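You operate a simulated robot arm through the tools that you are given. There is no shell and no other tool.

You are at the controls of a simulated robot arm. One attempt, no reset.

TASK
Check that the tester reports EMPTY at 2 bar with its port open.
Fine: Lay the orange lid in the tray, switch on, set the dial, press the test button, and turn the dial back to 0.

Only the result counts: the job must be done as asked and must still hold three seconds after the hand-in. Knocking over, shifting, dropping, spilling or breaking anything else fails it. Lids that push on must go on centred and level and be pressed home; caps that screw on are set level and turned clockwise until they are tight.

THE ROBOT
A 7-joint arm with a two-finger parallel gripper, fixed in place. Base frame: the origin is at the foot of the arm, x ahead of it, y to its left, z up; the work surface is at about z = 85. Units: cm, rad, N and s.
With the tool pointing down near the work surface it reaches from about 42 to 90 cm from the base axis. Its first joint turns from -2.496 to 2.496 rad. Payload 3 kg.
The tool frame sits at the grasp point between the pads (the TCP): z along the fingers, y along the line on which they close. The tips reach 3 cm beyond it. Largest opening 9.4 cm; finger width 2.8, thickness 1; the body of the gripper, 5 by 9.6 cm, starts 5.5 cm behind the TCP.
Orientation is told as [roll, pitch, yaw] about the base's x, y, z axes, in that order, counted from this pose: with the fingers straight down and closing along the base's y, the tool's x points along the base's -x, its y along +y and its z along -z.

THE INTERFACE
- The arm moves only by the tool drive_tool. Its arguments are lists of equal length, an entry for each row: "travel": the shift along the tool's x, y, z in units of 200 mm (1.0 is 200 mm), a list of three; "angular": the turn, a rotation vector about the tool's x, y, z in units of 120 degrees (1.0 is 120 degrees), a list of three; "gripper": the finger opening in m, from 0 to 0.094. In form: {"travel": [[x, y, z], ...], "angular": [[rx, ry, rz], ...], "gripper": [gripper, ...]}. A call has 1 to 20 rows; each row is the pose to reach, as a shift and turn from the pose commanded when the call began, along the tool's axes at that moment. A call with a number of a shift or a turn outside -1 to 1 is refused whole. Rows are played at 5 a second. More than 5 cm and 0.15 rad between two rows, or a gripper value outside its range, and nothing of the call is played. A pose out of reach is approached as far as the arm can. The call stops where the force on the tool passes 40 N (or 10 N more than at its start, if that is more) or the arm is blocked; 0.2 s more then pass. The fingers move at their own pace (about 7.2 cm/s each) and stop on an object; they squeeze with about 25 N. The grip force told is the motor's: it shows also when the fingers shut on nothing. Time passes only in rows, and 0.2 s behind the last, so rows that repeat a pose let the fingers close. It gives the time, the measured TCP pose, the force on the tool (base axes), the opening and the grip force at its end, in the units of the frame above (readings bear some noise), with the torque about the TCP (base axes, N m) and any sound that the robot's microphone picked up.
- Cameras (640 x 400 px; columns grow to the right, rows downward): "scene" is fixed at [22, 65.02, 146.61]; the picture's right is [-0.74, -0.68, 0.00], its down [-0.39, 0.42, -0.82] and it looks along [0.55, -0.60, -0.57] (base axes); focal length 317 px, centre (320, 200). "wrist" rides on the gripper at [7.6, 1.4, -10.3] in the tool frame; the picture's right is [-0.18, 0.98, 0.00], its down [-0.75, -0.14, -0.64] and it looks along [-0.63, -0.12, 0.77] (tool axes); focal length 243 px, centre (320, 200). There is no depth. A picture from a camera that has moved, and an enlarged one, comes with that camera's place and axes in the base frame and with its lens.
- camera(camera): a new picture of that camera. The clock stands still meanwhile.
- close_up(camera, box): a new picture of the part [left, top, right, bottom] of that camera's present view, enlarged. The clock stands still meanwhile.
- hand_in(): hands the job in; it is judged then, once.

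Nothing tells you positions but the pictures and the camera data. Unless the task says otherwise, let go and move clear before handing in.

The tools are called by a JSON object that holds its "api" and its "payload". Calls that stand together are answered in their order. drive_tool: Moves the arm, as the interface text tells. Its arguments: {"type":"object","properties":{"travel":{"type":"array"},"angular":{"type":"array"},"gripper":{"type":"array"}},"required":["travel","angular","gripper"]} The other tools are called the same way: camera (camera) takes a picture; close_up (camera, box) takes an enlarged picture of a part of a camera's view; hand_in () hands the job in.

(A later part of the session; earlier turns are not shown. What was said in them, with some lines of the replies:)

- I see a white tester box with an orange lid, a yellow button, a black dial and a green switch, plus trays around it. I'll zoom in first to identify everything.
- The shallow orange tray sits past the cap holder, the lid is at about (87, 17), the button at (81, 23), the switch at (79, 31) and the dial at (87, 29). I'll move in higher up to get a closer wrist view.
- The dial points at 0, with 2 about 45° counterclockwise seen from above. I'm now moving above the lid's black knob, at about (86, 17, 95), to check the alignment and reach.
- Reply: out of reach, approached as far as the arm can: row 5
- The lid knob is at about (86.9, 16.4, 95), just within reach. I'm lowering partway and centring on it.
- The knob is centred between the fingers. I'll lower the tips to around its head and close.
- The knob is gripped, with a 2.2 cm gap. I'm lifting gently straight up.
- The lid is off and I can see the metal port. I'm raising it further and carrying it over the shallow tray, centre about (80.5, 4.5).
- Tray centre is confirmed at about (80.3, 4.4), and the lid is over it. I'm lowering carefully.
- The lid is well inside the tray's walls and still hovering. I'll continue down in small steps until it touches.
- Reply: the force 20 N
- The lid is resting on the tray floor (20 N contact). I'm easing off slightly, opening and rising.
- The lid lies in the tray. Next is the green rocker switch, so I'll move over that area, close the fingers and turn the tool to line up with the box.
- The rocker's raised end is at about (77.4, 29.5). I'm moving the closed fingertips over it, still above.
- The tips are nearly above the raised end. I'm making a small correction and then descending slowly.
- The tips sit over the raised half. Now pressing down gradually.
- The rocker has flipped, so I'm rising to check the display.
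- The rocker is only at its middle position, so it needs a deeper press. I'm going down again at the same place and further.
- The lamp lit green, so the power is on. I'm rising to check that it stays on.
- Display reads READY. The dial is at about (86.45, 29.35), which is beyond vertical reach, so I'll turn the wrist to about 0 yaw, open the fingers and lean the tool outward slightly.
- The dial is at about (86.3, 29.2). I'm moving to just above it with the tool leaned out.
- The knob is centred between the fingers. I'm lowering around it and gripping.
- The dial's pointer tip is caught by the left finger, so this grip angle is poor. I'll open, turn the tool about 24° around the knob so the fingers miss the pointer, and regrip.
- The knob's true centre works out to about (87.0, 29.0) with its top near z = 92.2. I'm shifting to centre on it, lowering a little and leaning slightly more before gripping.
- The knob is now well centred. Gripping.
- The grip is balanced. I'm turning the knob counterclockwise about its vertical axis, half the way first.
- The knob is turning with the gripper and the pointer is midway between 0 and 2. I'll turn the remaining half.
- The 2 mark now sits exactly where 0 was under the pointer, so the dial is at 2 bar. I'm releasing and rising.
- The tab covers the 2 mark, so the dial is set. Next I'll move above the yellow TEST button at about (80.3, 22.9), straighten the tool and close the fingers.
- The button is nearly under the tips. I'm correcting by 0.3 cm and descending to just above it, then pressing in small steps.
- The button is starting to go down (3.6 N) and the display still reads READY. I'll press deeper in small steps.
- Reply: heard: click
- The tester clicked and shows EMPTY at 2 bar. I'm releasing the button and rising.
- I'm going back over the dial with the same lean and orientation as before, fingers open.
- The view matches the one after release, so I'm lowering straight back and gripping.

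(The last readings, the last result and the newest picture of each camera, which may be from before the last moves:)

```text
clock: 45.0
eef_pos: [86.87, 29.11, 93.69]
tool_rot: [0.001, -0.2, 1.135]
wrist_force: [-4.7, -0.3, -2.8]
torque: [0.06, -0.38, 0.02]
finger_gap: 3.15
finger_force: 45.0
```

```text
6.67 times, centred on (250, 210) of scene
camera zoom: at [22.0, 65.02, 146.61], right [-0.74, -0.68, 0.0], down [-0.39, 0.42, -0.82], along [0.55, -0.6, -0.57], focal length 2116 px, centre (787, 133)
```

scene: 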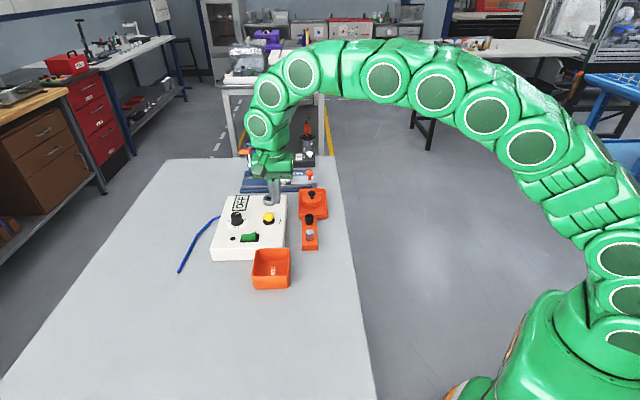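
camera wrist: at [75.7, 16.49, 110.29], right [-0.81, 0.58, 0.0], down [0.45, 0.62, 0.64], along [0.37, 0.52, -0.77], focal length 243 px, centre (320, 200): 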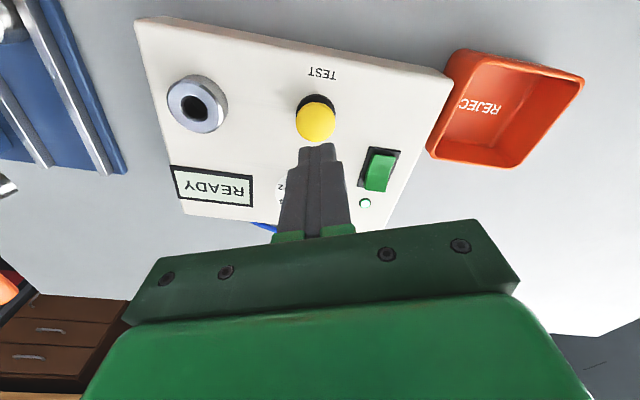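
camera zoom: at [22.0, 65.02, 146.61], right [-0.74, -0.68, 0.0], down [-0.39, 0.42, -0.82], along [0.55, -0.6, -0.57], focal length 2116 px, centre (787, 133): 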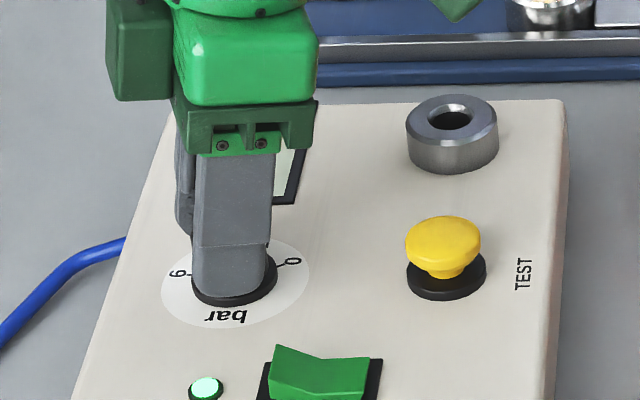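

The same grip is back. I'm turning it clockwise by 45° to return to 0.

{"api": "drive_tool", "payload": {"travel": [[0, 0, 0], [0, 0, 0], [0, 0, 0], [0, 0, 0], [0, 0, 0], [0, 0, 0], [0, 0, 0]], "angular": [[0.0124, 0, 0.0612], [0.0248, 0, 0.1225], [0.0373, 0, 0.1837], [0.0497, 0, 0.245], [0.0621, 0, 0.3062], [0.0745, 0, 0.3675], [0.0745, 0, 0.3675]], "gripper": [0.0, 0.0, 0.0, 0.0, 0.0, 0.0, 0.0]}}

{"api": "close_up", "payload": {"camera": "wrist", "box": [260, 90, 380, 210]}}

{"api": "close_up", "payload": {"camera": "scene", "box": [210, 180, 290, 240]}}

```text
clock: 46.6
eef_pos: [87.0, 29.0, 93.86]
tool_rot: [0.002, -0.199, 0.35]
wrist_force: [-15.7, -2.0, -2.5]
torque: [-0.39, 0.48, 0.01]
finger_gap: 3.16
finger_force: 45.1
```

```text
3.33 times, centred on (320, 150) of wrist
camera zoom: at [77.47, 27.08, 102.26], right [-0.17, 0.99, 0.04], down [0.62, 0.08, 0.78], along [0.76, 0.15, -0.63], focal length 809 px, centre (320, 367)
```

zoom: 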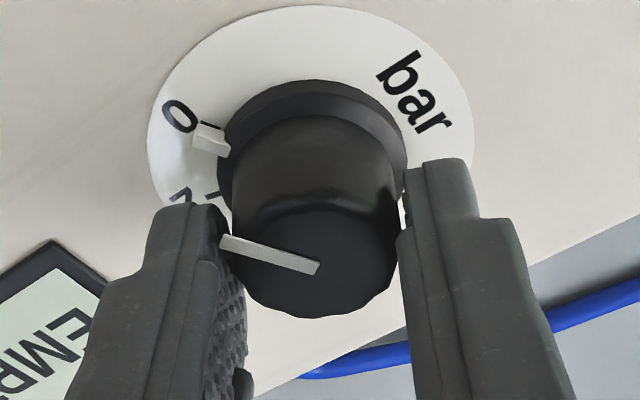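

```text
6.67 times, centred on (250, 210) of scene
camera zoom: at [22.0, 65.02, 146.61], right [-0.74, -0.68, 0.0], down [-0.39, 0.42, -0.82], along [0.55, -0.6, -0.57], focal length 2116 px, centre (787, 133)
```

zoom: 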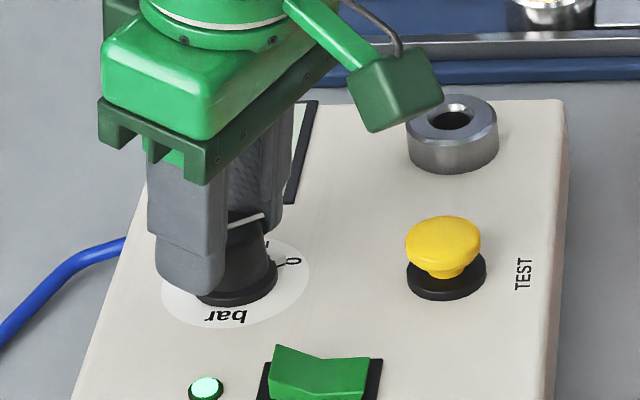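

The pointer is back at 0, matching the first gripped view. I'm releasing and rising clear.

{"api": "drive_tool", "payload": {"travel": [[0, 0, 0], [0, 0, 0], [0, 0, 0], [-0.02, 0, -0.098], [-0.0497, 0, -0.245], [-0.0497, 0, -0.245]], "angular": [[0, 0, 0], [0, 0, 0], [0, 0, 0], [0, 0, 0], [0, 0, 0], [0, 0, 0]], "gripper": [0.055, 0.055, 0.055, 0.055, 0.055, 0.055]}}

{"api": "close_up", "payload": {"camera": "wrist", "box": [260, 60, 360, 160]}}

{"api": "close_up", "payload": {"camera": "scene", "box": [210, 180, 290, 240]}}

```text
clock: 48.0
eef_pos: [86.93, 29.0, 98.75]
tool_rot: [0.001, -0.199, 0.349]
wrist_force: [0.1, -0.4, -0.3]
torque: [-0.01, 0.01, 0.0]
finger_gap: 5.53
finger_force: 0.0
```

```text
4.00 times, centred on (310, 110) of wrist
camera zoom: at [77.49, 27.07, 107.25], right [-0.17, 0.99, 0.04], down [0.62, 0.08, 0.78], along [0.76, 0.15, -0.63], focal length 970 px, centre (360, 560)
```

zoom: 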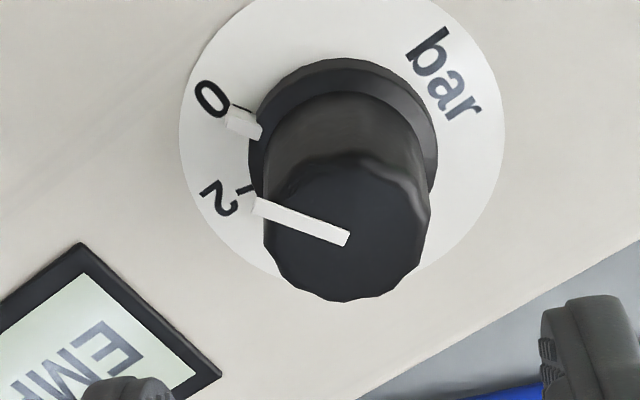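

```text
6.67 times, centred on (250, 210) of scene
camera zoom: at [22.0, 65.02, 146.61], right [-0.74, -0.68, 0.0], down [-0.39, 0.42, -0.82], along [0.55, -0.6, -0.57], focal length 2116 px, centre (787, 133)
```

zoom: 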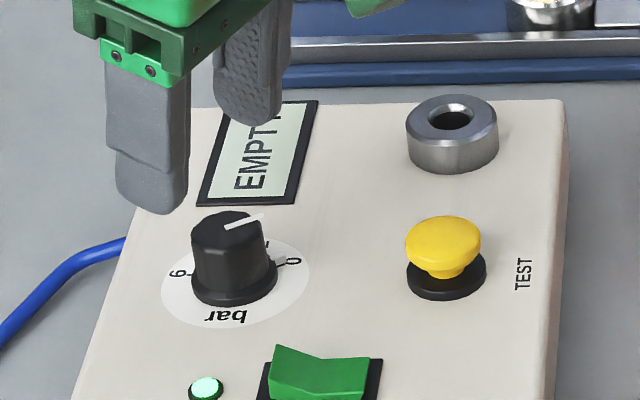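

The dial is at 0, the display shows EMPTY and the lamp is on. I'm moving the arm clear and doing a final check.

{"api": "drive_tool", "payload": {"travel": [[0.06, 0.01, -0.15], [0.17, 0.03, -0.27], [0.29, 0.05, -0.38], [0.4145, 0.0775, -0.492], [0.4145, 0.0775, -0.492]], "angular": [[0, 0, 0], [0, 0, 0], [0, 0, 0], [0, 0, 0], [0, 0, 0]], "gripper": [0.055, 0.055, 0.055, 0.055, 0.055]}}

{"api": "camera", "payload": {"camera": "scene"}}

{"api": "close_up", "payload": {"camera": "scene", "box": [200, 140, 340, 270]}}

{"api": "close_up", "payload": {"camera": "scene", "box": [210, 180, 290, 240]}}

```text
clock: 49.2
eef_pos: [77.01, 26.99, 106.73]
tool_rot: [0.0, -0.198, 0.348]
wrist_force: [0.4, -0.6, 0.9]
torque: [0.03, -0.01, 0.0]
finger_gap: 5.51
finger_force: 0.1
```

```text
taken
```

scene: 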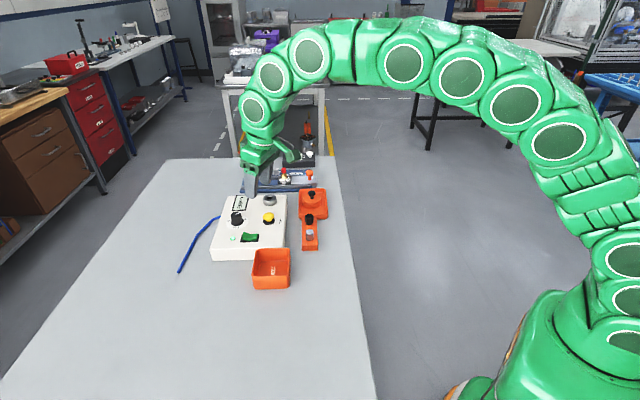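

```text
3.08 times, centred on (270, 205) of scene
camera zoom: at [22.0, 65.02, 146.61], right [-0.74, -0.68, 0.0], down [-0.39, 0.42, -0.82], along [0.55, -0.6, -0.57], focal length 976 px, centre (474, 185)
```

zoom: 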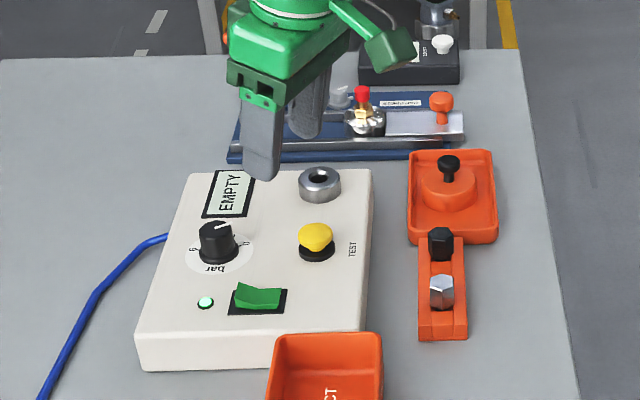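

```text
6.67 times, centred on (250, 210) of scene
camera zoom: at [22.0, 65.02, 146.61], right [-0.74, -0.68, 0.0], down [-0.39, 0.42, -0.82], along [0.55, -0.6, -0.57], focal length 2116 px, centre (787, 133)
```

zoom: 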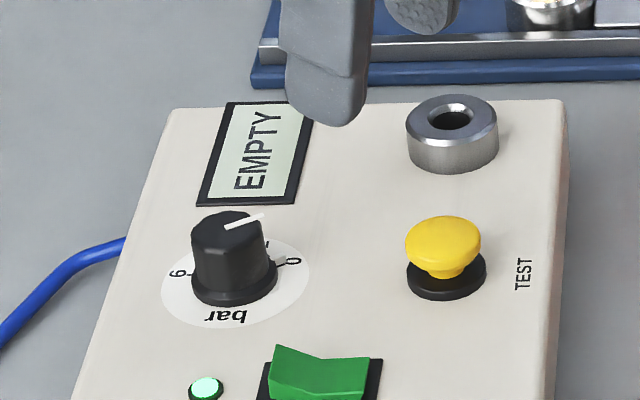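

The lid is in the tray, the tester is on and shows EMPTY from the 2 bar test, and the dial is back at 0. Nothing else has moved and the arm is clear, so I'm handing in.

{"api": "hand_in", "payload": {}}

```text
The job is handed in.
```

The tester reported EMPTY at 2 bar with its port open, and the job has been handed in.

- **Lid:** it was lifted off the port and laid in the shallow orange tray.
- **Switch:** my first press only moved the rocker to its middle position. A second, deeper press turned the tester on: the lamp lit and the display read READY. I left it on.
- **Test:** with the dial at 2, the button clicked and the display changed from READY to EMPTY.
- **Dial:** my first grip on the knob caught its pointer, so I let go and regripped before turning it. After the test it went back to 0, and the last pictures show it there with EMPTY still displayed.

The last pictures showed nothing else shifted, and the arm was clear of the bench items.
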